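You operate a simulated robot arm through the tools that you are given. There is no shell and no other tool. Be economical: measure what you need, move in short steps, check, and stop when the job is done.

Carry out the task below with a simulated two-armed robot. There is one attempt and no reset: what you move stays moved.

## Task
Put the grey nozzle in the yellow tub. Take the pads carton and put it on the pink block. Fetch the carton that says "disc" from the top of the orders bench and set it on the shelf of the orders bench. Take the white can and put it on the green pane on the top of the orders bench. Take the lid off the blue tin and lay it down on the top of the load bench. Take the clips carton and leave it on the top of the corner shelf. Put the bottle marked "spray" from the top of the load bench on the top of the bed beam and the bottle that says "DUE" on the purple mirror. Put the red pin on the top of the load bench away on the top of the fittings bench. Open the load drawer, take the orange wedge and leave it in the inside of the load drawer and shut the drawer again. Any order will do. Set down upright: white can, bottle, red pin.

The check looks at the end state, three seconds after you hand in, the way a careful person would. Anything else that was tipped, shoved, dropped, spilled or broken makes it a failure. A push-on lid holds only when it is set on centred and level and pressed home; a screw cap is set on level and turned clockwise until tight.

## Robot
Two 7-joint arms with two-finger parallel grippers on one trunk, on a base that drives. Base frame: it is fixed to the floor where the robot stands at the start and does not move with it; the origin is under the middle of the robot, x ahead of it, y to its left, z up. Units: cm, degrees, N and s.
The left shoulder is at the start at [5, 18.7, 113.5], the right one opposite. With the tool pointing down near the work surface each hand reaches from about 10 to 66 cm from the robot's upright axis, wherever it stands, measured 20 degrees to its own side. Places, roughly: blue tin [800, -775, 100]; clear bottle, green bottle, purple bottle [800, -725, 100]; clips carton [775, -750, 100]; disc carton, hinge carton [-550, 0, 100]; green pane [-525, -25, 100]; grey nozzle (4x4x6 cm) [50, -10, 90]; inside of the load drawer [810, -630, 70]; load drawer [820, -630, 80]; orange wedge (10x4x4 cm) [820, -630, 90]; pads carton [100, -200, 75]; pink block (15x11x3 cm) [60, -220, 90]; purple mirror [775, -675, 75]; red pin (3x3x5 cm) [800, -680, 90]; shelf of the orders bench [-540, -10, 30]; top of the bed beam [430, -870, 70]; top of the corner shelf [540, -550, 80]; top of the fittings bench [290, 70, 90]; white can [-525, 25, 100]; yellow tub (19x17x16 cm) [50, -20, 90]. Payload 3.43 kg a hand.
Tool frame (each hand has its own): the origin (TCP) lies between the finger pads and is the grasp point; the fingertips stand 3 cm ahead of it; z points along the fingers, y is the line along which they close. Largest opening 9.4 cm; finger width 2.8, thickness 1; the body of the gripper, 5 by 9.6 cm, starts 5.5 cm behind the TCP.
Orientation is that of the tool frame in the base frame, as a unit quaternion [w, x, y, z]. With the fingers straight down and closing along the base's y, the tool's x points along the base's -x, its y along +y and its z along -z.

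## Interface
- The arms move only by the tool send_rows. It takes "left_deltas", "right_deltas" or both (then of equal length, played together; a hand with none holds still); each is a list of rows, each a list of 2 entries, a list of its own where there are three numbers: the shift along the tool's x, y, z in m, then the turn, a rotation vector about the tool's x, y, z in rad. In form: [[[tx, ty, tz], [ax, ay, az]], ...]. A call has 1 to 12 rows; each row shifts and turns the commanded pose from where the row before left it, along the tool's axes as they then stand. "left_hand" and "right_hand" are, for a hand that has rows, the opening, from 0 (shut) to 1 (fully open), set as the call begins (left out, the last holds). Each row takes 0.2 s and may step no farther than 5 cm and 8.6 degrees from the row before; otherwise, or with a gripper value out of range, the whole call is refused. Where a pose cannot be reached the arm comes as near as it can. A force on the tool above 40 N (or 10 N above the force at the start of the call, whichever is more), or a blocked arm, ends the call early, and 0.2 s more pass. Each finger travels about 15.3 cm/s and halts on what it meets, pressing with about 43 N; the grip force reading is that of the motor and also rises with nothing between the fingers. The clock runs only during rows and for 0.2 s after the last one: add rows that do not move to give the fingers time. The reply holds the time, the measured pose of the TCP, the force on the tool along the base axes, the opening and the grip force, in the units named above and with some noise, with the torque about the TCP (base axes, N m) and any sound that the robot's microphone picked up.
- Cameras (640 x 400 px; columns grow to the right, rows downward): "scene" is now at [14.78, -2.4, 131.48]; the picture's right is [-0.27, -0.96, 0.00], its down [-0.38, 0.10, -0.92] and it looks along [0.89, -0.24, -0.39] (base axes); focal length 235 px, centre (320, 200). "left" rides on the left gripper at [7.6, -1.4, -10.2] in its tool frame; the picture's right is [0.18, 0.98, 0.00], its down [-0.75, 0.14, -0.64] and it looks along [-0.63, 0.12, 0.77] (tool axes); focal length 243 px, centre (320, 200). "right" rides on the right gripper at [7.6, 1.4, -10.2] in its tool frame; the picture's right is [-0.18, 0.98, 0.00], its down [-0.75, -0.14, -0.64] and it looks along [-0.63, -0.12, 0.77] (tool axes); focal length 243 px, centre (320, 200). There is no depth. A picture from a camera that has moved, and an enlarged one, comes with that camera's place and axes in the base frame and with its lens.
- capture(camera): a new picture of that camera. The clock stands still meanwhile.
- lift_body(by): slides the trunk up (or, below 0, down) by that many cm; the arms and the scene camera ride with it, the base frame stays. It gives what a move gives, with no picture.
- roll_base(legs): drives the robot by 1 to 6 legs, each [ahead, left, turn to the left] in cm, cm and degrees, along the robot's own axes; the way and the turn of a leg run together, so that a leg with both is an arc; at most 150 cm and 180 degrees a leg. The arms and the cameras ride along, it lands a little off, and it stops where it bumps. It gives what a move gives.
- aim_head(pan, tilt): turns the head with the scene camera to pan (to the left, within 80 degrees either way) and tilt (down, from -29 to 69), counted from straight ahead of the robot. It gives what a move gives.
- zoom(camera, box): a new picture of the part [left, top, right, bottom] of that camera's present view, enlarged. The clock stands still meanwhile.
- sign_off(): hands the job in; it is judged then, once.

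Work in short steps. Places have to be worked out from the pictures, the camera data and where the tool is seen: move nearer, look again, correct. Check each grasp and each placing, and mend what went wrong. You have 535 turns and 336 pictures in all, those below and enlarged ones among them. Open the grippers and draw the arms clear of the work before you hand the job in, unless the task says otherwise.

The tools are called after "Emit:" as a command line: name --argument value ..., lists and objects as JSON in quotes. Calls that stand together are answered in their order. send_rows: Moves the arms, as the interface text tells. Its arguments: {"type":"object","properties":{"left_deltas":{"type":"array","items":{"type":"array"}},"left_hand":{"type":"number"},"right_deltas":{"type":"array","items":{"type":"array"}},"right_hand":{"type":"number"}},"required":[]} The other tools are called the same way: lift_body (by) slides the trunk up or down; roll_base (legs) drives the base; aim_head (pan, tilt) turns the head that bears the scene camera; capture (camera) takes a picture; zoom (camera, box) takes an enlarged picture of a part of a camera's view; sign_off () hands the job in.

At the start:

```text
time: 0.0
left_eef_pos: [40.09, 4.76, 116.45]
left_orientation: [0.0, 0.001, 1.0, 0.0]
left_ft_force: [0.4, 1.2, -0.1]
left_ft_torque: [0.02, -0.03, 0.0]
left_finger_gap: 9.41
left_gripper_force: 0.0
right_eef_pos: [43.97, -29.08, 124.43]
right_orientation: [0.001, 0.001, 1.0, 0.0]
right_ft_force: [-0.2, -0.3, -0.2]
right_ft_torque: [-0.01, -0.01, -0.02]
right_finger_gap: 9.39
right_gripper_force: 0.1
trunk travel left (down, up): [-35.0, 8.2]
robot x, y, heading: [0.35, -0.06, -0.1]
head pan, tilt: [-15.4, 23.2]
```

scene: 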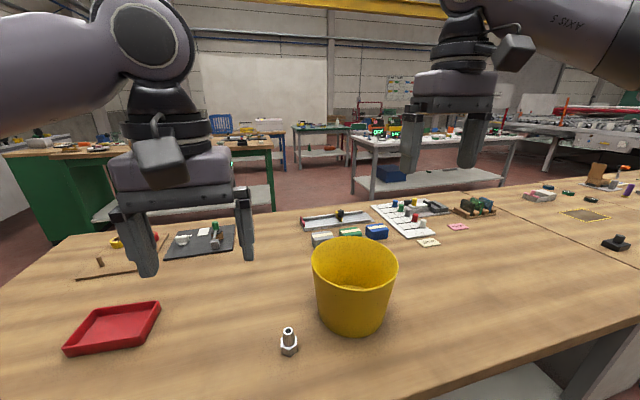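
right: 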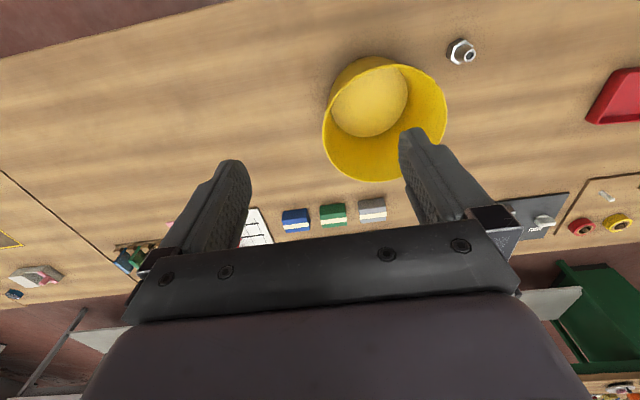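
left: 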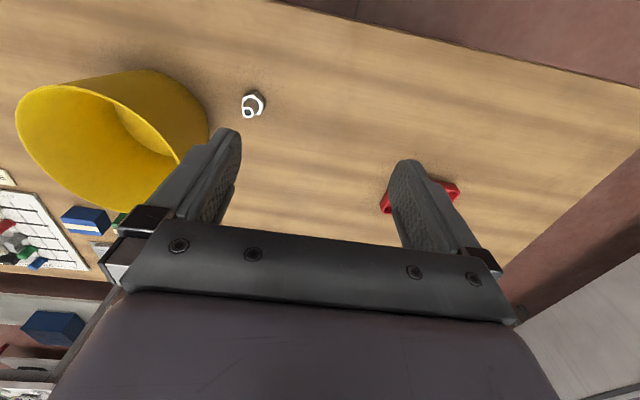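

The nozzle looks to be near (47.5, -4.8) and the tub near (52, -20). I'll move the left hand above the nozzle and the right hand aside.

Emit:
send_rows --left_deltas '[[[-0.0148, -0.0192, 0.033], [0, 0, 0]], [[-0.0148, -0.0192, 0.033], [0, 0, 0]], [[-0.0148, -0.0192, 0.033], [0, 0, 0]], [[-0.0148, -0.0192, 0.033], [0, 0, 0]], [[-0.0148, -0.0192, 0.033], [0, 0, 0]]]' --right_deltas '[[[0, -0.03, 0], [0, 0, 0]], [[0, -0.03, 0], [0, 0, 0]], [[0, -0.03, 0], [0, 0, 0]], [[0, -0.03, 0], [0, 0, 0]], [[0, -0.03, 0], [0, 0, 0]]]'

Emit:
capture --camera "left"

Emit:
capture --camera "scene"

```text
time: 1.2
left_eef_pos: [47.59, -4.87, 99.85]
left_orientation: [0.0, 0.0, 1.0, 0.001]
left_ft_force: [0.3, -0.6, -0.3]
left_ft_torque: [0.04, 0.02, -0.01]
left_finger_gap: 9.41
left_gripper_force: 0.1
right_eef_pos: [43.84, -44.11, 124.34]
right_orientation: [0.0, 0.0, 1.0, 0.001]
right_ft_force: [-0.1, 0.6, -0.6]
right_ft_torque: [-0.04, 0.04, 0.0]
right_finger_gap: 9.42
right_gripper_force: 0.1
trunk travel left (down, up): [-35.0, 8.2]
robot x, y, heading: [-0.23, 0.02, -0.2]
head pan, tilt: [-15.4, 23.2]
```

```text
332 pictures are left
camera left: at [40.02, -6.2, 110.09], right [-0.18, 0.98, 0.0], down [0.75, 0.14, 0.64], along [0.63, 0.12, -0.77], focal length 243 px, centre (320, 200)
```

left: 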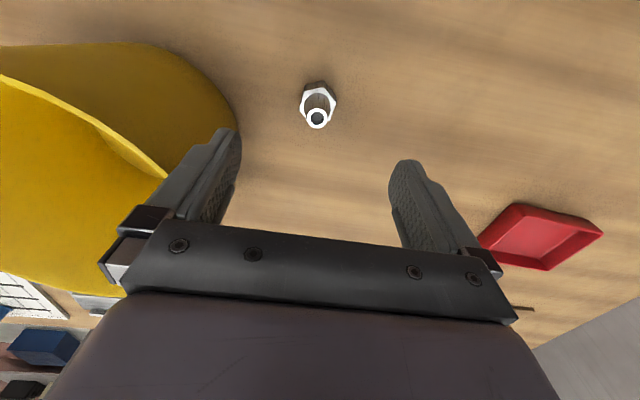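

```text
331 pictures are left
camera scene: at [14.8, -2.48, 131.48], right [-0.27, -0.96, 0.0], down [-0.38, 0.11, -0.92], along [0.89, -0.24, -0.39], focal length 235 px, centre (320, 200)
```

scene: 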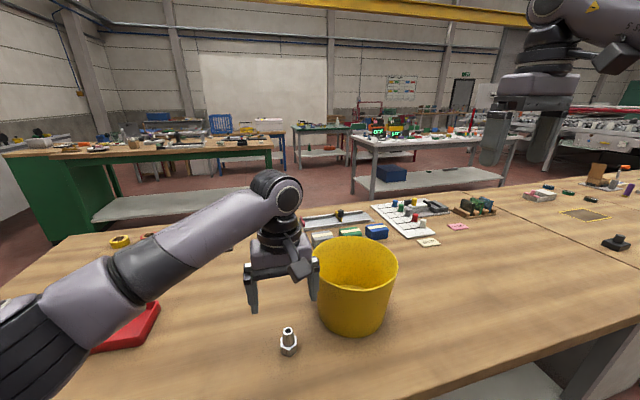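

The left hand is centred above the nozzle. I'll narrow the fingers so they clear the tub and go straight down.

Emit:
send_rows --left_deltas '[[[0, 0, 0], [0, 0, 0]], [[0, 0, 0.03], [0, 0, 0]], [[0, 0, 0.03], [0, 0, 0]], [[0, 0, 0.03], [0, 0, 0]], [[0, 0, 0.026], [0, 0, 0]], [[0, 0, 0], [0, 0, 0]]]' --left_hand 0.65

Emit:
capture --camera "left"

```text
time: 2.6
left_eef_pos: [47.41, -4.73, 88.28]
left_orientation: [-0.001, -0.001, 1.0, 0.0]
left_ft_force: [-0.6, 0.6, -0.4]
left_ft_torque: [0.02, -0.02, -0.02]
left_finger_gap: 6.12
left_gripper_force: 0.0
right_eef_pos: [43.89, -44.02, 124.33]
right_orientation: [0.001, -0.001, 1.0, 0.0]
right_ft_force: [-0.1, 0.3, -0.6]
right_ft_torque: [-0.02, -0.01, 0.03]
right_finger_gap: 9.43
right_gripper_force: 0.1
trunk travel left (down, up): [-35.0, 8.2]
robot x, y, heading: [-0.13, -0.17, 0.4]
head pan, tilt: [-15.4, 23.2]
```

```text
330 pictures are left
camera left: at [39.99, -6.02, 98.61], right [-0.18, 0.98, 0.0], down [0.75, 0.14, 0.64], along [0.63, 0.12, -0.77], focal length 243 px, centre (320, 200)
```

left: 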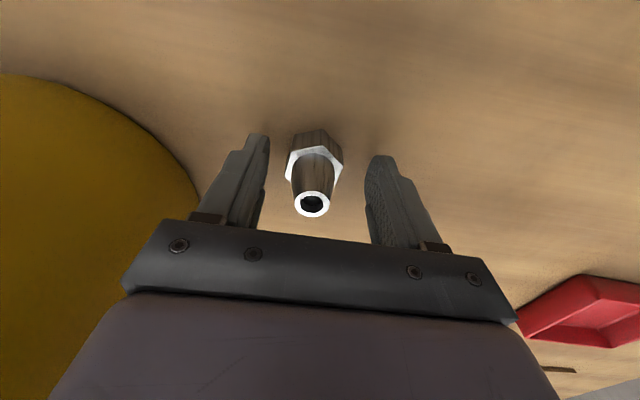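

The nozzle is between the fingers. I'll drop a touch lower, close, and lift.

Emit:
send_rows --left_deltas '[[[0.002, 0, 0.006], [0, 0, 0]], [[0, 0, 0], [0, 0, 0]]]'

Emit:
send_rows --left_deltas '[[[0, 0, 0], [0, 0, 0]], [[0, 0, 0], [0, 0, 0]], [[0, 0, 0], [0, 0, 0]], [[0, 0, -0.04], [0, 0, 0]], [[0, 0, -0.05], [0, 0, 0]], [[0, 0, -0.05], [0, 0, 0]], [[0, 0, -0.05], [0, 0, 0]], [[0, 0, -0.05], [0, 0, 0]]]' --left_hand 0

Emit:
capture --camera "left"

```text
time: 3.2
left_eef_pos: [47.28, -4.61, 87.8]
left_orientation: [-0.001, 0.001, 1.0, 0.0]
left_ft_force: [0.0, 0.5, 0.0]
left_ft_torque: [0.01, 0.02, -0.02]
left_finger_gap: 6.1
left_gripper_force: 0.1
right_eef_pos: [43.82, -44.05, 124.31]
right_orientation: [0.0, -0.001, 1.0, -0.001]
right_ft_force: [0.3, -0.3, -0.1]
right_ft_torque: [0.01, -0.02, -0.01]
right_finger_gap: 9.38
right_gripper_force: 0.1
trunk travel left (down, up): [-35.0, 8.2]
robot x, y, heading: [0.13, 0.31, -0.0]
head pan, tilt: [-15.4, 23.2]
```

```text
time: 5.0
left_eef_pos: [47.49, -4.81, 112.12]
left_orientation: [0.001, 0.0, 1.0, 0.0]
left_ft_force: [-0.5, 0.4, -1.9]
left_ft_torque: [0.04, 0.0, 0.01]
left_finger_gap: 3.65
left_gripper_force: 42.6
right_eef_pos: [43.79, -44.12, 124.35]
right_orientation: [0.0, 0.0, 1.0, 0.0]
right_ft_force: [-1.3, -0.3, -0.6]
right_ft_torque: [0.02, 0.01, 0.0]
right_finger_gap: 9.4
right_gripper_force: 0.0
trunk travel left (down, up): [-35.0, 8.2]
robot x, y, heading: [-0.4, -0.12, -0.2]
head pan, tilt: [-15.4, 23.2]
```

```text
329 pictures are left
camera left: at [40.01, -6.07, 122.44], right [-0.18, 0.98, 0.0], down [0.75, 0.14, 0.64], along [0.63, 0.12, -0.77], focal length 243 px, centre (320, 200)
```

left: 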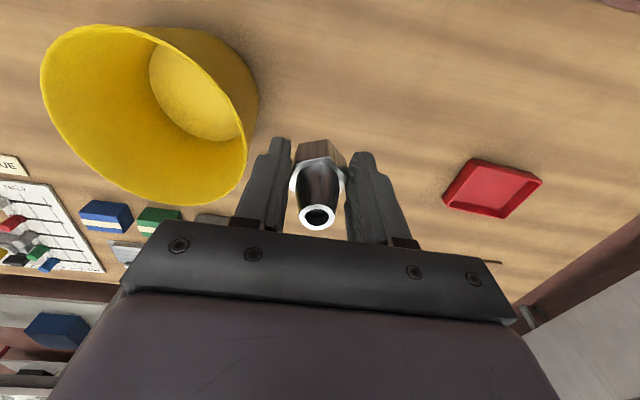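

Nozzle is gripped. I'll carry it over the tub's centre and lower it in.

Emit:
send_rows --left_deltas '[[[-0.0108, -0.037, 0], [0, 0, 0]], [[-0.0108, -0.037, 0], [0, 0, 0]], [[-0.0108, -0.037, 0], [0, 0, 0]], [[-0.0108, -0.037, 0], [0, 0, 0]], [[0, 0, 0], [0, 0, 0]]]'

Emit:
capture --camera "left"

Emit:
capture --camera "scene"

```text
time: 6.4
left_eef_pos: [50.52, -5.8, 111.91]
left_orientation: [-0.006, -0.03, 1.0, -0.008]
left_ft_force: [0.1, 0.0, -1.5]
left_ft_torque: [0.01, 0.0, -0.01]
left_finger_gap: 3.62
left_gripper_force: 42.9
left hand out of reach, approached as far as the arm can: row 2, 3, 4
right_eef_pos: [44.0, -44.02, 124.45]
right_orientation: [0.0, 0.001, 1.0, -0.001]
right_ft_force: [-0.4, 0.9, -0.3]
right_ft_torque: [0.02, 0.01, 0.02]
right_finger_gap: 9.41
right_gripper_force: 0.1
trunk travel left (down, up): [-35.0, 8.2]
robot x, y, heading: [0.0, 0.12, 0.4]
head pan, tilt: [-15.4, 23.2]
stopped in row 5 (left hand): the arm was blocked; the commanded pose is now the measured one
```

```text
328 pictures are left
camera left: at [43.17, -7.49, 122.38], right [-0.24, 0.97, -0.01], down [0.75, 0.2, 0.63], along [0.61, 0.14, -0.78], focal length 243 px, centre (320, 200)
```

left: 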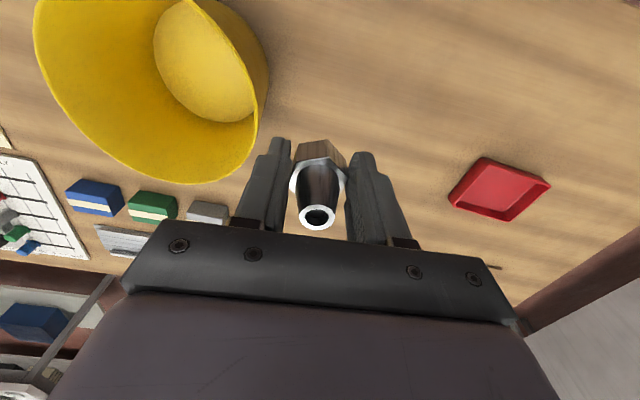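

```text
327 pictures are left
camera scene: at [14.8, -2.37, 131.48], right [-0.27, -0.96, 0.0], down [-0.38, 0.1, -0.92], along [0.89, -0.24, -0.39], focal length 235 px, centre (320, 200)
```

scene: 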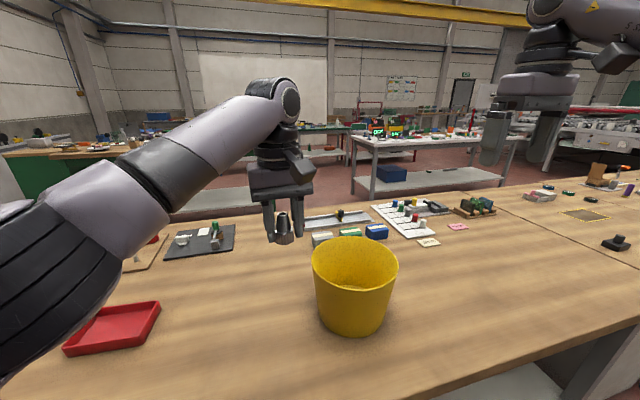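

The left arm won't reach that far across, so I'll shift the whole base right by 14 cm (hand is clear above the rim).

Emit:
roll_base --legs '[[1.3, -13.7, 0]]'

Emit:
capture --camera "scene"

Emit:
capture --camera "left"

```text
time: 7.7
left_eef_pos: [51.82, -19.67, 111.9]
left_orientation: [-0.004, -0.028, 1.0, -0.006]
left_ft_force: [-0.2, -0.3, -2.0]
left_ft_torque: [0.04, 0.04, -0.01]
left_finger_gap: 3.62
left_gripper_force: 43.5
right_eef_pos: [45.24, -57.66, 124.28]
right_orientation: [0.0, 0.0, 1.0, -0.001]
right_ft_force: [-0.6, 0.3, 0.0]
right_ft_torque: [0.01, 0.0, -0.02]
right_finger_gap: 9.38
right_gripper_force: 0.1
trunk travel left (down, up): [-35.0, 8.2]
robot x, y, heading: [1.4, -13.77, -0.1]
head pan, tilt: [-15.4, 23.2]
```

```text
326 pictures are left
camera scene: at [16.13, -16.01, 131.47], right [-0.27, -0.96, 0.0], down [-0.38, 0.11, -0.92], along [0.89, -0.24, -0.39], focal length 235 px, centre (320, 200)
```

scene: 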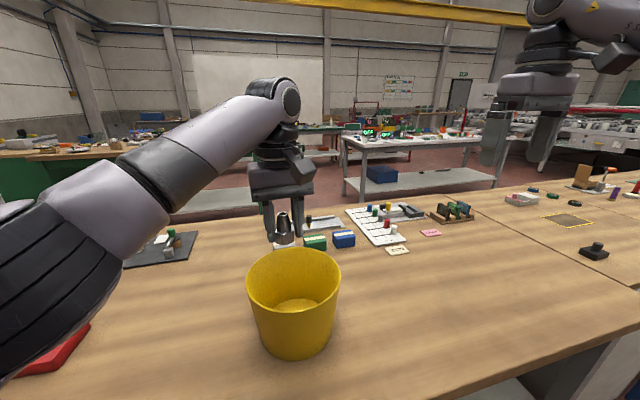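

```text
325 pictures are left
camera left: at [44.45, -21.18, 122.38], right [-0.24, 0.97, -0.01], down [0.75, 0.19, 0.63], along [0.62, 0.14, -0.77], focal length 243 px, centre (320, 200)
```

left: 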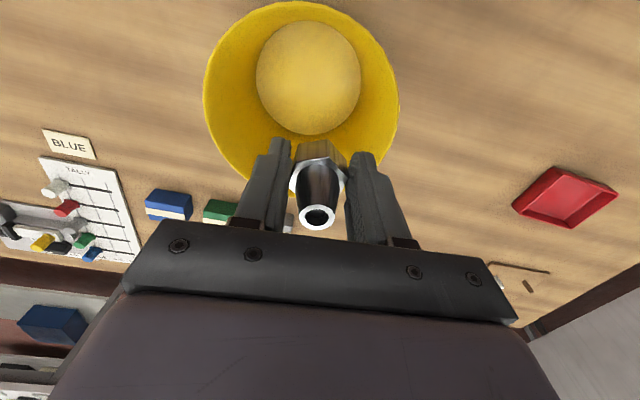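

Tub centre looks nearer (52.4, -21.3), so I'll nudge the base 1.6 cm right and then lower the nozzle.

Emit:
roll_base --legs '[[0.5, -1.6, 0]]'

Emit:
send_rows --left_deltas '[[[0, 0, 0.04], [0, 0, 0]], [[0, 0, 0.04], [0, 0, 0]], [[0, 0, 0.04], [0, 0, 0]], [[0, 0, 0.04], [0, 0, 0]], [[0, 0, 0.04], [0, 0, 0]], [[0, 0, 0.015], [0, 0, 0]], [[0, 0, 0], [0, 0, 0]]]'

Emit:
capture --camera "left"

```text
time: 8.5
left_eef_pos: [52.21, -21.18, 112.0]
left_orientation: [-0.005, -0.03, 1.0, -0.006]
left_ft_force: [1.0, 0.1, -0.7]
left_ft_torque: [0.01, 0.03, -0.03]
left_finger_gap: 3.63
left_gripper_force: 43.1
right_eef_pos: [45.68, -59.31, 124.43]
right_orientation: [0.001, 0.0, 1.0, 0.0]
right_ft_force: [0.1, 0.1, -0.2]
right_ft_torque: [0.01, 0.0, 0.0]
right_finger_gap: 9.41
right_gripper_force: 0.2
trunk travel left (down, up): [-35.0, 8.2]
robot x, y, heading: [1.87, -15.01, -0.2]
head pan, tilt: [-15.4, 23.2]
```

```text
time: 10.1
left_eef_pos: [51.73, -21.55, 90.33]
left_orientation: [-0.005, -0.029, 1.0, -0.008]
left_ft_force: [-0.3, -0.2, -2.0]
left_ft_torque: [-0.02, -0.01, 0.03]
left_finger_gap: 3.61
left_gripper_force: 43.5
right_eef_pos: [45.73, -59.14, 124.4]
right_orientation: [0.0, 0.0, 1.0, 0.001]
right_ft_force: [-0.5, -0.2, 0.5]
right_ft_torque: [0.04, 0.02, -0.01]
right_finger_gap: 9.42
right_gripper_force: 0.1
trunk travel left (down, up): [-35.0, 8.2]
robot x, y, heading: [1.94, -15.3, 0.0]
head pan, tilt: [-15.4, 23.2]
```

```text
324 pictures are left
camera left: at [44.48, -23.14, 100.72], right [-0.24, 0.97, -0.01], down [0.75, 0.2, 0.63], along [0.62, 0.14, -0.78], focal length 243 px, centre (320, 200)
```

left: 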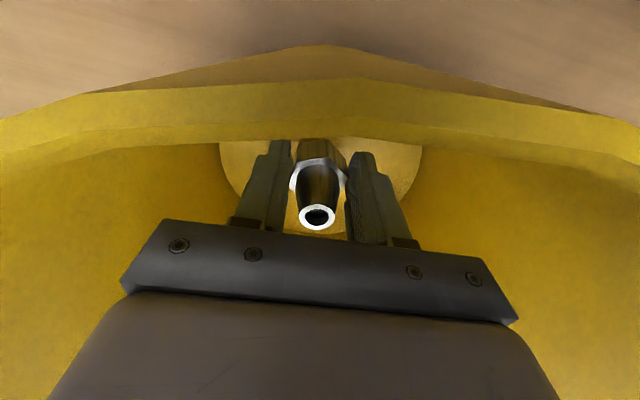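

Inside the tub near its floor. I'll lower a bit more, release, and rise.

Emit:
send_rows --left_deltas '[[[0, 0, 0.006], [0, 0, 0]], [[0, 0, 0.005], [0, 0, 0]], [[0, 0, 0], [0, 0, 0]]]'

Emit:
send_rows --left_deltas '[[[0, 0, 0], [0, 0, 0]], [[0, 0, 0], [0, 0, 0]], [[0, 0, -0.03], [0, 0, 0]], [[0, 0, -0.05], [0, 0, 0]], [[0, 0, -0.05], [0, 0, 0]], [[0, 0, -0.05], [0, 0, 0]], [[0, 0, -0.05], [0, 0, 0]], [[0, 0, -0.05], [0, 0, 0]]]' --left_hand 0.6

Emit:
capture --camera "left"

```text
time: 10.9
left_eef_pos: [52.03, -21.42, 89.31]
left_orientation: [-0.006, -0.031, 0.999, -0.007]
left_ft_force: [0.0, -0.2, -1.2]
left_ft_torque: [-0.01, 0.03, 0.0]
left_finger_gap: 3.62
left_gripper_force: 43.0
right_eef_pos: [45.72, -59.2, 124.47]
right_orientation: [-0.001, 0.0, 1.0, -0.001]
right_ft_force: [-0.4, 0.4, -0.2]
right_ft_torque: [0.01, 0.01, 0.02]
right_finger_gap: 9.39
right_gripper_force: 0.1
trunk travel left (down, up): [-35.0, 8.2]
robot x, y, heading: [1.63, -15.13, -0.1]
head pan, tilt: [-15.4, 23.2]
```

```text
time: 12.9
left_eef_pos: [53.64, -17.13, 118.87]
left_orientation: [0.0, -0.072, 0.997, -0.036]
left_ft_force: [-0.1, 0.0, 1.7]
left_ft_torque: [0.03, 0.01, -0.02]
left_finger_gap: 5.63
left_gripper_force: 0.1
left hand out of reach, approached as far as the arm can: row 8
right_eef_pos: [45.7, -59.13, 124.33]
right_orientation: [0.001, 0.0, 1.0, -0.001]
right_ft_force: [0.0, -0.8, 0.1]
right_ft_torque: [-0.01, -0.01, 0.02]
right_finger_gap: 9.42
right_gripper_force: 0.1
trunk travel left (down, up): [-35.0, 8.2]
robot x, y, heading: [2.01, -15.17, 0.2]
head pan, tilt: [-15.4, 23.2]
stopped in row 8 (left hand): the arm was blocked; the commanded pose is now the measured one
```

```text
323 pictures are left
camera left: at [46.28, -18.7, 129.36], right [-0.32, 0.94, -0.07], down [0.72, 0.29, 0.63], along [0.61, 0.15, -0.78], focal length 243 px, centre (320, 200)
```

left: 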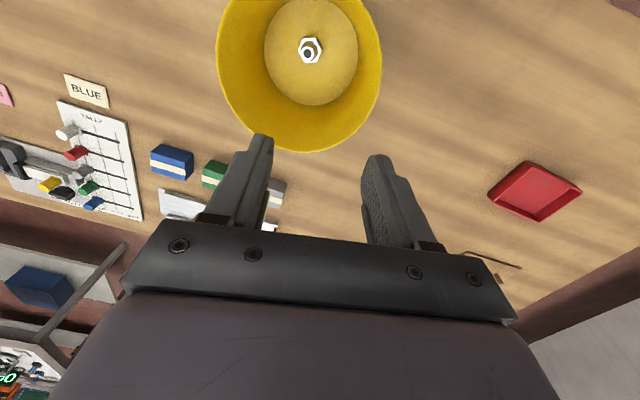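

The nozzle stands in the tub. I'll straighten and pull back the left hand, then look to the right along the bench for the next job.

Emit:
send_rows --left_deltas '[[[0.03, 0.03, 0], [-0.036, 0, 0.072]], [[0.03, 0.03, 0], [-0.036, 0, 0.072]], [[0.04, 0.02, -0.01], [0, 0, 0]], [[0.04, 0.02, -0.01], [0, 0, 0]]]' --right_deltas '[[[0.03, 0.03, 0], [0, 0, 0]], [[0.03, 0.03, 0], [0, 0, 0]], [[0.03, 0.03, 0], [0, 0, 0]], [[0.03, 0.03, 0], [0, 0, 0]]]'

Emit:
aim_head --pan -70 --tilt 25

Emit:
capture --camera "scene"

```text
time: 13.9
left_eef_pos: [38.62, -7.86, 120.81]
left_orientation: [0.001, 0.002, 1.0, 0.0]
left_ft_force: [0.4, 1.1, -0.1]
left_ft_torque: [-0.02, -0.01, 0.01]
left_finger_gap: 5.62
left_gripper_force: 0.1
right_eef_pos: [33.52, -47.18, 124.61]
right_orientation: [0.0, 0.001, 1.0, 0.0]
right_ft_force: [0.6, -0.4, -0.4]
right_ft_torque: [0.0, 0.01, 0.02]
right_finger_gap: 9.41
right_gripper_force: 0.2
trunk travel left (down, up): [-35.0, 8.2]
robot x, y, heading: [1.65, -14.68, -0.1]
head pan, tilt: [-15.4, 23.2]
```

```text
time: 15.1
left_eef_pos: [38.8, -8.0, 120.7]
left_orientation: [0.001, 0.001, 1.0, 0.0]
left_ft_force: [0.2, -0.2, 0.2]
left_ft_torque: [0.03, 0.01, 0.0]
left_finger_gap: 5.62
left_gripper_force: 0.1
right_eef_pos: [33.59, -47.16, 124.61]
right_orientation: [0.0, 0.0, 1.0, -0.001]
right_ft_force: [0.6, -0.4, 0.4]
right_ft_torque: [-0.01, 0.0, -0.03]
right_finger_gap: 9.4
right_gripper_force: 0.1
trunk travel left (down, up): [-35.0, 8.2]
robot x, y, heading: [1.99, -14.97, -0.0]
head pan, tilt: [-70.0, 25.0]
```

```text
322 pictures are left
camera scene: at [10.81, -23.72, 131.19], right [-0.94, -0.34, 0.0], down [-0.14, 0.4, -0.91], along [0.31, -0.85, -0.42], focal length 235 px, centre (320, 200)
```

scene: 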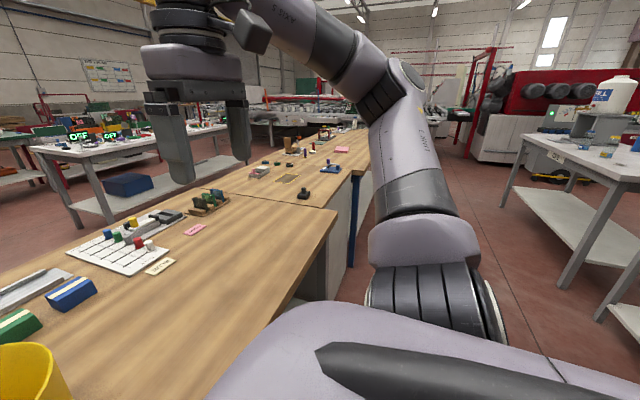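

The aisle to the right is clear. I'll slide along the bench to around y = -205 and look at the pads carton and pink block.

Emit:
roll_base --legs '[[0, -140, 0], [0, -50, 0]]'

Emit:
aim_head --pan 0 --tilt 30

Emit:
capture --camera "scene"

```text
time: 24.6
left_eef_pos: [39.46, -195.68, 120.82]
left_orientation: [0.001, -0.007, 1.0, 0.0]
left_ft_force: [-0.7, 1.1, 0.6]
left_ft_torque: [0.0, -0.02, 0.0]
left_finger_gap: 5.65
left_gripper_force: 0.1
right_eef_pos: [34.99, -235.07, 124.8]
right_orientation: [0.0, -0.011, 1.0, -0.001]
right_ft_force: [0.6, -0.5, 0.6]
right_ft_torque: [0.0, -0.04, 0.0]
right_finger_gap: 9.39
right_gripper_force: 0.1
trunk travel left (down, up): [-35.0, 8.2]
robot x, y, heading: [2.62, -203.38, 1.3]
head pan, tilt: [-70.0, 25.0]
```

```text
time: 26.0
left_eef_pos: [39.39, -195.68, 120.83]
left_orientation: [0.001, -0.008, 1.0, 0.0]
left_ft_force: [0.0, -0.1, 0.7]
left_ft_torque: [0.01, 0.02, -0.01]
left_finger_gap: 5.66
left_gripper_force: 0.1
right_eef_pos: [35.01, -235.14, 124.67]
right_orientation: [0.0, -0.009, 1.0, 0.0]
right_ft_force: [0.2, -0.1, 0.1]
right_ft_torque: [-0.02, -0.03, 0.0]
right_finger_gap: 9.39
right_gripper_force: 0.1
trunk travel left (down, up): [-35.0, 8.2]
robot x, y, heading: [2.48, -203.5, 1.2]
head pan, tilt: [0.0, 30.0]
```

```text
321 pictures are left
camera scene: at [17.4, -203.27, 130.39], right [0.02, -1.0, 0.0], down [-0.5, -0.01, -0.87], along [0.87, 0.02, -0.5], focal length 235 px, centre (320, 200)
```

scene: 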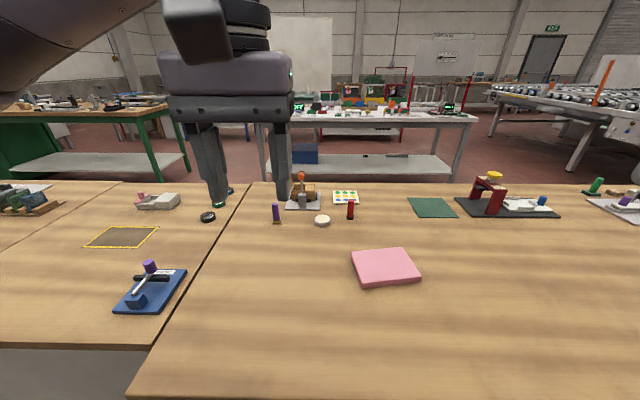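

Pink block is near (60.6, -218.5). The pads carton should be near the bench's far edge, so I'll enlarge that area.

Emit:
zoom --camera "scene" --box '[180, 150, 380, 275]'

Emit:
zoom --camera "scene" --box '[400, 150, 640, 300]'

```text
3.20 times, centred on (280, 212) of scene
camera zoom: at [17.4, -203.27, 130.39], right [0.02, -1.0, 0.0], down [-0.5, -0.01, -0.87], along [0.87, 0.02, -0.5], focal length 753 px, centre (448, 160)
```

zoom: 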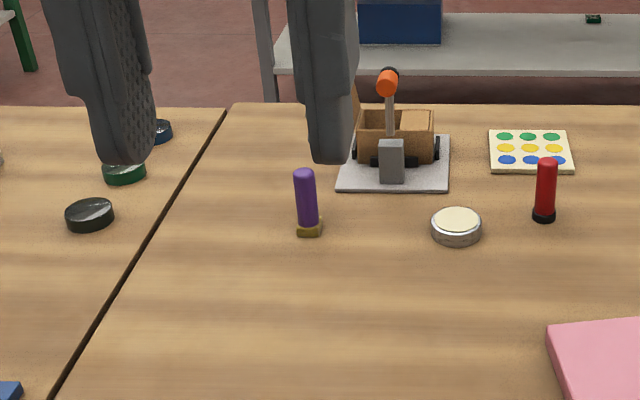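

```text
2.67 times, centred on (520, 225) of scene
camera zoom: at [17.4, -203.27, 130.39], right [0.02, -1.0, 0.0], down [-0.5, -0.01, -0.87], along [0.87, 0.02, -0.5], focal length 628 px, centre (-213, 133)
```

zoom: 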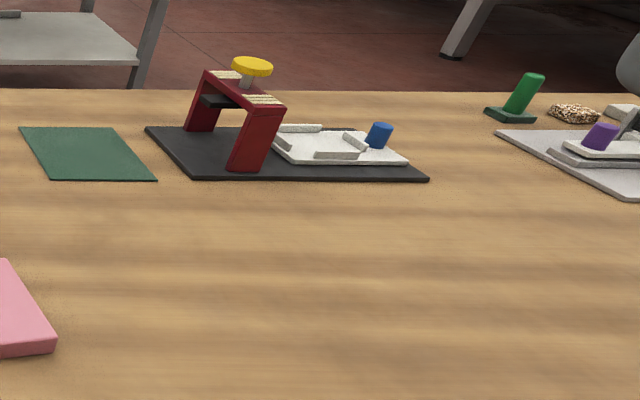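

A toggle clamp fixture appears to hold a carton near the far edge, out of reach from this side. I'll look around to find the way to the far side.

Emit:
aim_head --pan -60 --tilt 20

Emit:
capture --camera "scene"

Emit:
aim_head --pan 40 --tilt 20

Emit:
capture --camera "scene"

```text
time: 27.3
left_eef_pos: [39.39, -195.67, 120.83]
left_orientation: [0.001, -0.008, 1.0, 0.0]
left_ft_force: [0.4, -0.3, -0.8]
left_ft_torque: [0.03, -0.02, -0.01]
left_finger_gap: 5.66
left_gripper_force: 0.0
right_eef_pos: [35.07, -235.03, 124.67]
right_orientation: [0.0, -0.009, 1.0, -0.001]
right_ft_force: [0.2, -0.4, -0.6]
right_ft_torque: [0.02, -0.02, -0.01]
right_finger_gap: 9.4
right_gripper_force: 0.2
trunk travel left (down, up): [-35.0, 8.2]
robot x, y, heading: [2.56, -204.06, 1.2]
head pan, tilt: [-60.0, 20.0]
```

```text
318 pictures are left
camera scene: at [13.17, -211.4, 132.0], right [-0.86, -0.52, 0.0], down [-0.18, 0.29, -0.94], along [0.49, -0.8, -0.34], focal length 235 px, centre (320, 200)
```

scene: 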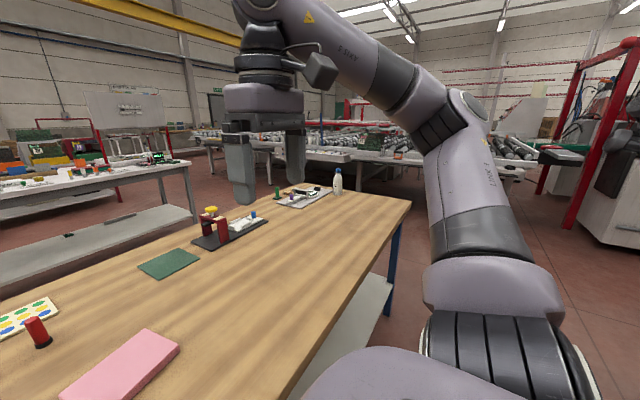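

```text
time: 29.1
left_eef_pos: [39.32, -195.78, 120.89]
left_orientation: [0.001, -0.008, 1.0, -0.001]
left_ft_force: [-0.6, 0.7, 0.2]
left_ft_torque: [0.01, 0.01, 0.0]
left_finger_gap: 5.67
left_gripper_force: 0.1
right_eef_pos: [34.93, -235.09, 124.6]
right_orientation: [0.0, -0.01, 1.0, 0.0]
right_ft_force: [-0.4, -0.5, 1.0]
right_ft_torque: [-0.04, 0.03, -0.03]
right_finger_gap: 9.37
right_gripper_force: 0.0
trunk travel left (down, up): [-35.0, 8.2]
robot x, y, heading: [2.36, -203.53, 1.1]
head pan, tilt: [40.0, 20.0]
```

```text
317 pictures are left
camera scene: at [15.39, -197.32, 132.0], right [0.66, -0.75, 0.0], down [-0.26, -0.22, -0.94], along [0.71, 0.62, -0.34], focal length 235 px, centre (320, 200)
```

scene: 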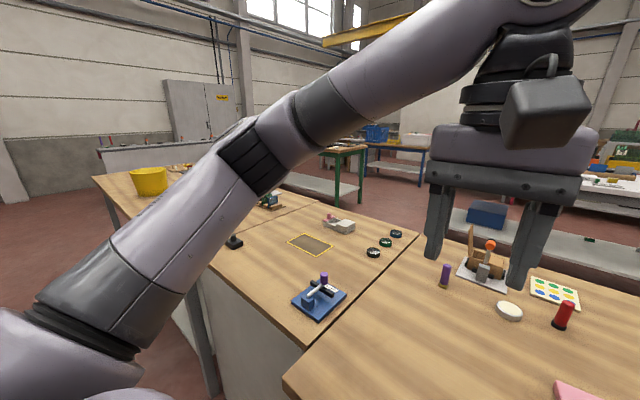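

Let me enlarge the clamp fixture to see whether it holds the pads carton.

Emit:
zoom --camera "scene" --box '[430, 220, 590, 320]'

```text
4.00 times, centred on (510, 270) of scene
camera zoom: at [15.39, -197.32, 132.0], right [0.66, -0.75, 0.0], down [-0.26, -0.22, -0.94], along [0.71, 0.62, -0.34], focal length 941 px, centre (-440, -80)
```

zoom: 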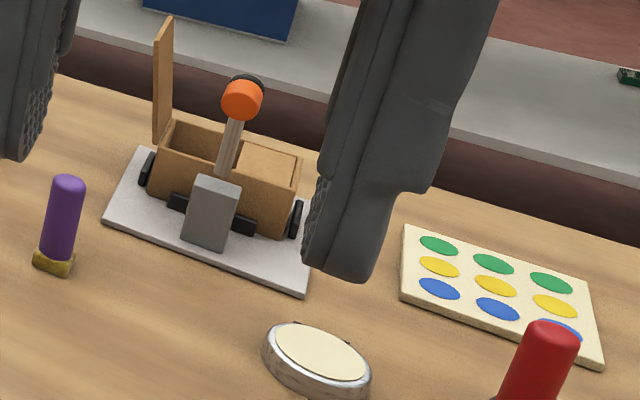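

It shows an open box in a fixture and a flat dotted piece; I need a closer view from the far side. I'll drive around the right end of the bench.

Emit:
roll_base --legs '[[0, -100, -1], [0, -100, 0], [75, 0, 0], [75, 0, 0], [0, 0, 90], [0, 0, 90]]'

Emit:
aim_head --pan -40 --tilt 20

Emit:
capture --camera "scene"

```text
time: 54.1
left_eef_pos: [117.56, -410.98, 120.76]
left_orientation: [-0.001, 1.0, 0.0, -0.001]
left_ft_force: [0.1, 0.8, 0.0]
left_ft_torque: [0.02, -0.01, -0.01]
left_finger_gap: 5.63
left_gripper_force: 0.1
right_eef_pos: [122.63, -371.77, 124.65]
right_orientation: [0.0, 1.0, 0.002, 0.0]
right_ft_force: [-0.2, -0.5, -0.4]
right_ft_torque: [-0.07, -0.05, 0.0]
right_finger_gap: 9.39
right_gripper_force: 0.0
trunk travel left (down, up): [-35.0, 8.2]
robot x, y, heading: [154.22, -403.51, -179.9]
head pan, tilt: [40.0, 20.0]
```

```text
time: 55.7
left_eef_pos: [117.45, -411.03, 120.82]
left_orientation: [0.0, 1.0, 0.0, -0.001]
left_ft_force: [0.6, -0.1, -0.1]
left_ft_torque: [0.04, 0.02, 0.0]
left_finger_gap: 5.66
left_gripper_force: 0.1
right_eef_pos: [122.57, -371.82, 124.58]
right_orientation: [0.001, 1.0, 0.002, 0.0]
right_ft_force: [0.9, 0.1, 0.4]
right_ft_torque: [-0.04, 0.01, -0.01]
right_finger_gap: 9.41
right_gripper_force: 0.0
trunk travel left (down, up): [-35.0, 8.2]
robot x, y, heading: [154.35, -403.55, -179.6]
head pan, tilt: [-40.0, 20.0]
```

```text
315 pictures are left
camera scene: at [141.57, -397.74, 132.0], right [0.64, 0.77, 0.0], down [0.26, -0.22, -0.94], along [-0.72, 0.6, -0.34], focal length 235 px, centre (320, 200)
```

scene: 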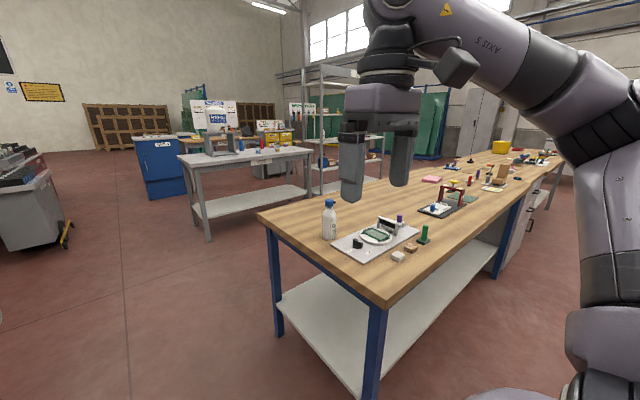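

Good. I'll slide along the far side to about y = -205 and look at the fixture from here.

Emit:
roll_base --legs '[[0, -100, 0], [0, -98, 0]]'

Emit:
aim_head --pan 0 --tilt 40

Emit:
capture --camera "scene"

```text
time: 65.4
left_eef_pos: [114.58, -217.3, 120.79]
left_orientation: [0.0, 1.0, 0.01, -0.001]
left_ft_force: [0.4, -0.3, 0.5]
left_ft_torque: [0.0, 0.02, 0.03]
left_finger_gap: 5.67
left_gripper_force: 0.0
right_eef_pos: [118.89, -177.86, 124.57]
right_orientation: [0.0, 1.0, 0.012, 0.0]
right_ft_force: [-0.4, 1.1, -0.6]
right_ft_torque: [-0.03, -0.03, 0.02]
right_finger_gap: 9.41
right_gripper_force: 0.1
trunk travel left (down, up): [-35.0, 8.2]
robot x, y, heading: [151.31, -209.29, -178.8]
head pan, tilt: [-40.0, 20.0]
```

```text
time: 66.5
left_eef_pos: [114.56, -217.22, 120.74]
left_orientation: [0.0, 1.0, 0.011, -0.001]
left_ft_force: [-0.9, -0.6, -0.6]
left_ft_torque: [0.01, -0.02, 0.01]
left_finger_gap: 5.61
left_gripper_force: 0.0
right_eef_pos: [118.87, -177.8, 124.65]
right_orientation: [0.0, 1.0, 0.012, 0.0]
right_ft_force: [1.0, -1.3, 0.5]
right_ft_torque: [0.0, -0.01, 0.02]
right_finger_gap: 9.41
right_gripper_force: 0.1
trunk travel left (down, up): [-35.0, 8.2]
robot x, y, heading: [151.41, -209.07, -178.7]
head pan, tilt: [0.0, 40.0]
```

```text
314 pictures are left
camera scene: at [137.07, -209.41, 128.86], right [-0.02, 1.0, 0.0], down [0.64, 0.01, -0.77], along [-0.77, -0.02, -0.64], focal length 235 px, centre (320, 200)
```

scene: 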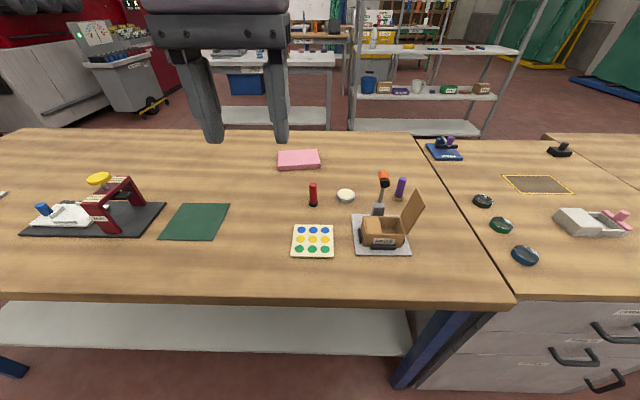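

Emit:
zoom --camera "scene" --box '[320, 160, 448, 270]'

Emit:
zoom --camera "scene" --box '[340, 20, 530, 139]'

```text
3.64 times, centred on (384, 215) of scene
camera zoom: at [137.07, -209.41, 128.86], right [-0.02, 1.0, 0.0], down [0.64, 0.01, -0.77], along [-0.77, -0.02, -0.64], focal length 856 px, centre (87, 146)
```

zoom: 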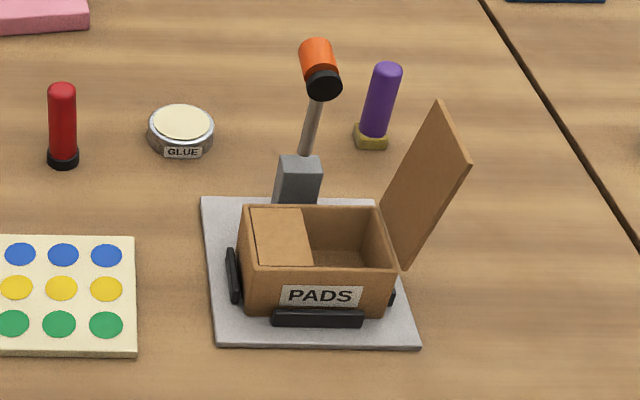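

```text
3.36 times, centred on (435, 80) of scene
camera zoom: at [137.07, -209.41, 128.86], right [-0.02, 1.0, 0.0], down [0.64, 0.01, -0.77], along [-0.77, -0.02, -0.64], focal length 791 px, centre (-67, 605)
```

zoom: 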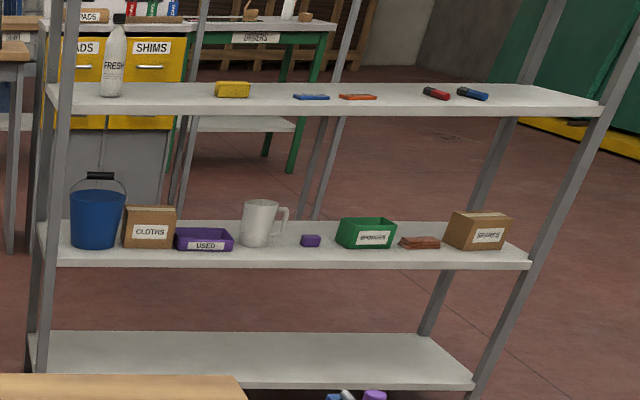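

The zoom shows the PADS carton (about 8.7 × 5.4 × 5 cm, centre ≈ (98.4, -195.7)), one flap up, sitting within low stops with an open clamp arm behind it. I'll pinch its front wall with the right hand, one finger inside; first I turn the right gripper 90° and lower it.

Emit:
send_rows --right_deltas '[[[0, 0, 0.014], [0, 0, 0.1428]], [[0, 0, 0.014], [0, 0, 0.1428]], [[0, 0, 0.014], [0, 0, 0.1428]], [[0, 0, 0.014], [0, 0, 0.1428]], [[0, 0, 0.014], [0, 0, 0.1428]], [[0, 0, 0.014], [0, 0, 0.1428]], [[0, 0, 0.014], [0, 0, 0.1428]], [[0, 0, 0.014], [0, 0, 0.1428]], [[0, 0, 0.014], [0, 0, 0.1428]], [[0, 0, 0.014], [0, 0, 0.1428]], [[0, 0, 0.01], [0, 0, 0.1428]]]' --right_hand 0.4

Emit:
capture --camera "scene"

```text
time: 68.9
left_eef_pos: [114.57, -217.29, 120.73]
left_orientation: [0.0, 1.0, 0.011, 0.0]
left_ft_force: [-0.5, -0.1, 0.4]
left_ft_torque: [0.0, 0.02, -0.01]
left_finger_gap: 5.63
left_gripper_force: 0.2
right_eef_pos: [118.8, -177.74, 109.79]
right_orientation: [0.0, 0.714, -0.7, -0.001]
right_ft_force: [-1.1, -0.1, -0.8]
right_ft_torque: [-0.01, -0.03, -0.03]
right_finger_gap: 3.77
right_gripper_force: 0.0
trunk travel left (down, up): [-35.0, 8.2]
robot x, y, heading: [151.09, -209.07, -178.6]
head pan, tilt: [0.0, 40.0]
```

```text
311 pictures are left
camera scene: at [137.07, -209.41, 128.86], right [-0.02, 1.0, 0.0], down [0.64, 0.01, -0.77], along [-0.77, -0.02, -0.64], focal length 235 px, centre (320, 200)
```

scene: 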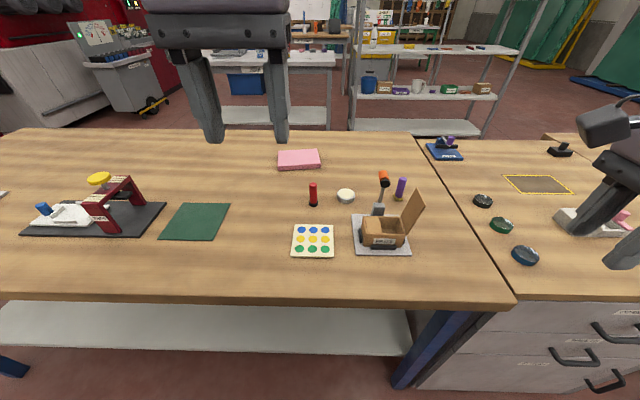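

Now I'll move over the carton's front wall at z ≈ 104 and look with the wrist camera.

Emit:
send_rows --right_deltas '[[[0.0277, 0.0293, 0.009], [0, 0, 0]], [[0.0277, 0.0293, 0.009], [0, 0, 0]], [[0.0277, 0.0293, 0.009], [0, 0, 0]], [[0.0277, 0.0293, 0.009], [0, 0, 0]], [[0.0277, 0.0293, 0.009], [0, 0, 0]], [[0.0277, 0.0293, 0.009], [0, 0, 0]]]'

Emit:
capture --camera "right"

Emit:
zoom --camera "scene" --box '[300, 130, 460, 270]'

```text
time: 70.3
left_eef_pos: [114.47, -217.29, 120.88]
left_orientation: [0.0, 1.0, 0.01, -0.002]
left_ft_force: [0.3, 0.1, -0.5]
left_ft_torque: [-0.04, 0.0, -0.01]
left_finger_gap: 5.65
left_gripper_force: 0.0
right_eef_pos: [101.63, -195.16, 104.66]
right_orientation: [-0.001, 0.716, -0.699, -0.001]
right_ft_force: [0.6, -0.5, 0.0]
right_ft_torque: [-0.01, 0.02, -0.02]
right_finger_gap: 3.76
right_gripper_force: 0.0
trunk travel left (down, up): [-35.0, 8.2]
robot x, y, heading: [151.57, -209.52, -178.8]
head pan, tilt: [0.0, 40.0]
```

```text
310 pictures are left
camera right: at [100.31, -202.92, 114.85], right [-0.99, 0.16, 0.0], down [0.12, 0.76, 0.64], along [0.1, 0.63, -0.77], focal length 243 px, centre (320, 200)
```

right: 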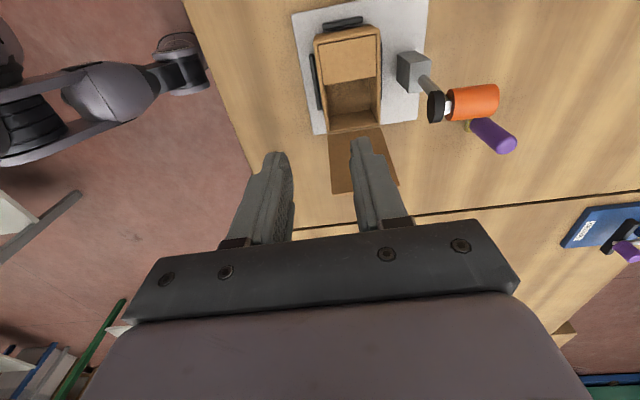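

```text
2.86 times, centred on (380, 200) of scene
camera zoom: at [137.03, -209.47, 128.85], right [-0.02, 1.0, 0.0], down [0.64, 0.02, -0.77], along [-0.77, -0.02, -0.64], focal length 672 px, centre (149, 200)
```

zoom: 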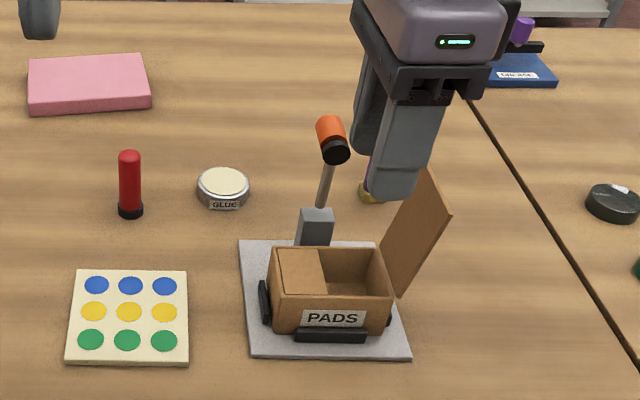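

The wrist view puts the carton at x 95.3–101.3 and y -200.4 to -191.5, with the open half centred at y ≈ -194.4. I'll align and go down astride the front wall.

Emit:
send_rows --right_deltas '[[[-0.0076, 0.0042, 0.0], [0, 0, 0]], [[0, 0, 0.03], [0, 0, 0]], [[0, 0, 0.03], [0, 0, 0]], [[0, 0, 0.03], [0, 0, 0]], [[0, 0, 0], [0, 0, 0]]]'

Emit:
capture --camera "right"

Emit:
zoom --camera "scene" --box '[300, 130, 460, 270]'

```text
time: 71.5
left_eef_pos: [114.52, -217.19, 120.66]
left_orientation: [0.001, 1.0, 0.011, -0.001]
left_ft_force: [0.5, -0.5, -0.2]
left_ft_torque: [0.04, 0.0, -0.01]
left_finger_gap: 5.63
left_gripper_force: 0.1
right_eef_pos: [101.22, -193.97, 95.16]
right_orientation: [0.0, 0.715, -0.699, -0.001]
right_ft_force: [0.1, -0.1, -0.4]
right_ft_torque: [0.01, -0.01, -0.02]
right_finger_gap: 3.74
right_gripper_force: 0.0
trunk travel left (down, up): [-35.0, 8.2]
robot x, y, heading: [152.0, -209.33, -178.6]
head pan, tilt: [0.0, 40.0]
```

```text
308 pictures are left
camera right: at [100.05, -201.68, 105.34], right [-0.99, 0.16, 0.0], down [0.12, 0.76, 0.64], along [0.1, 0.63, -0.77], focal length 243 px, centre (320, 200)
```

right: 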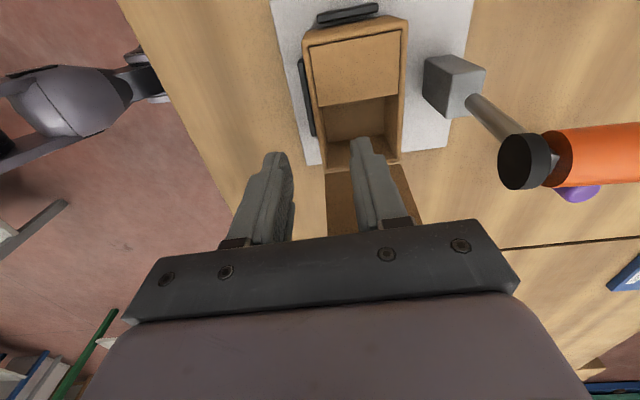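

```text
2.86 times, centred on (380, 200) of scene
camera zoom: at [137.08, -209.42, 128.86], right [-0.02, 1.0, 0.0], down [0.64, 0.01, -0.77], along [-0.77, -0.02, -0.64], focal length 672 px, centre (149, 200)
```

zoom: 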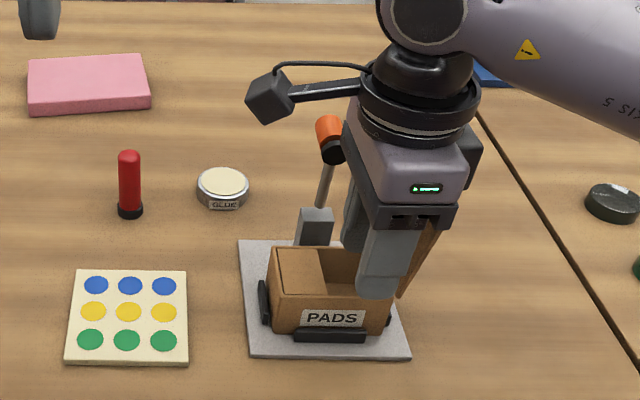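

Slight correction toward -y, then the last 5 cm down, then close.

Emit:
send_rows --right_deltas '[[[0.005, 0, 0.005], [0, 0, 0]], [[0, 0, 0.015], [0, 0, 0]], [[0, 0, 0.015], [0, 0, 0]], [[0, 0, 0.013], [0, 0, 0]], [[0, 0, 0], [0, 0, 0]]]'

Emit:
capture --camera "right"

```text
time: 72.7
left_eef_pos: [114.55, -217.32, 120.74]
left_orientation: [0.0, 1.0, 0.01, -0.001]
left_ft_force: [1.2, 0.2, 0.3]
left_ft_torque: [0.02, 0.05, -0.01]
left_finger_gap: 5.63
left_gripper_force: 0.1
right_eef_pos: [100.97, -194.7, 90.31]
right_orientation: [-0.001, 0.716, -0.698, 0.0]
right_ft_force: [-0.1, 0.7, 0.2]
right_ft_torque: [0.03, 0.0, 0.03]
right_finger_gap: 3.77
right_gripper_force: 0.1
trunk travel left (down, up): [-35.0, 8.2]
robot x, y, heading: [151.49, -209.19, -178.7]
head pan, tilt: [0.0, 40.0]
```

```text
306 pictures are left
camera right: at [99.89, -202.23, 100.56], right [-0.99, 0.16, 0.0], down [0.12, 0.76, 0.64], along [0.1, 0.63, -0.77], focal length 243 px, centre (320, 200)
```

right: 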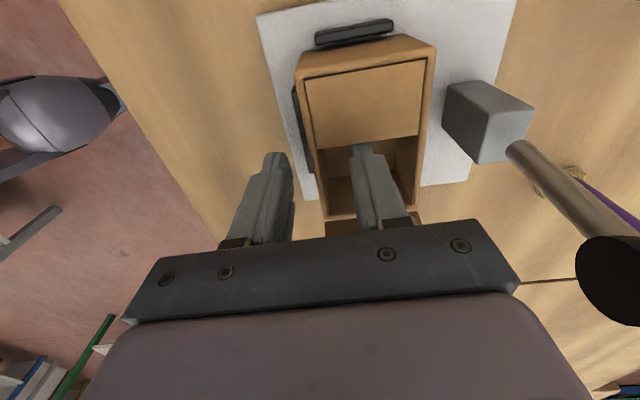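

One finger is inside the box and one outside. Closing now and lifting gently.

Emit:
send_rows --right_deltas '[[[0, 0, 0], [0, 0, 0]], [[0, 0, 0], [0, 0, 0]], [[0, 0, 0], [0, 0, 0]]]' --right_hand 0

Emit:
send_rows --right_deltas '[[[0, 0, -0.01], [0, 0, 0]], [[0, 0, -0.02], [0, 0, 0]], [[0, 0, -0.02], [0, 0, 0]], [[0, 0, 0], [0, 0, 0]]]'

Emit:
capture --camera "right"

Emit:
zoom --camera "scene" --box '[300, 130, 460, 270]'

```text
time: 73.5
left_eef_pos: [114.57, -217.29, 120.72]
left_orientation: [0.0, 1.0, 0.011, -0.001]
left_ft_force: [-0.6, -1.1, -0.4]
left_ft_torque: [0.02, 0.01, 0.0]
left_finger_gap: 5.63
left_gripper_force: 0.1
right_eef_pos: [101.12, -194.61, 90.35]
right_orientation: [0.0, 0.715, -0.699, 0.0]
right_ft_force: [1.2, -0.9, 0.0]
right_ft_torque: [0.0, 0.0, 0.01]
right_finger_gap: 0.24
right_gripper_force: 36.8
trunk travel left (down, up): [-35.0, 8.2]
robot x, y, heading: [151.62, -209.09, -178.7]
head pan, tilt: [0.0, 40.0]
```

```text
time: 74.5
left_eef_pos: [114.56, -217.21, 120.89]
left_orientation: [0.0, 1.0, 0.01, -0.001]
left_ft_force: [-0.2, 0.6, -0.1]
left_ft_torque: [0.01, 0.02, 0.0]
left_finger_gap: 5.65
left_gripper_force: 0.0
right_eef_pos: [101.13, -194.54, 95.41]
right_orientation: [0.001, 0.716, -0.698, 0.0]
right_ft_force: [0.8, 0.6, -0.3]
right_ft_torque: [-0.03, -0.01, 0.0]
right_finger_gap: 0.26
right_gripper_force: 37.2
trunk travel left (down, up): [-35.0, 8.2]
robot x, y, heading: [151.51, -209.05, -178.5]
head pan, tilt: [0.0, 40.0]
```

```text
305 pictures are left
camera right: at [99.91, -202.18, 105.61], right [-0.99, 0.16, 0.0], down [0.12, 0.76, 0.64], along [0.1, 0.63, -0.77], focal length 243 px, centre (320, 200)
```

right: 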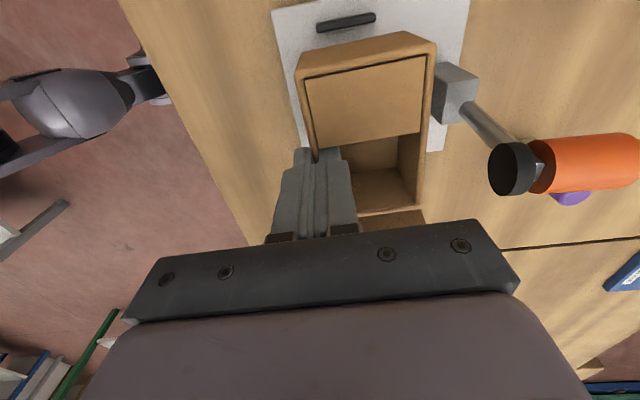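

```text
2.86 times, centred on (380, 200) of scene
camera zoom: at [137.06, -209.41, 128.85], right [-0.02, 1.0, 0.0], down [0.64, 0.01, -0.77], along [-0.77, -0.02, -0.64], focal length 672 px, centre (149, 200)
```

zoom: 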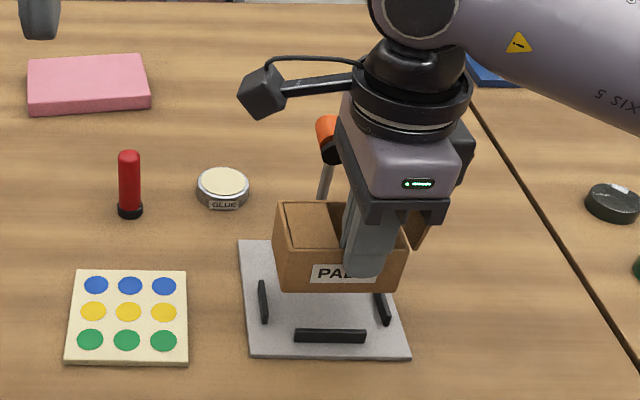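

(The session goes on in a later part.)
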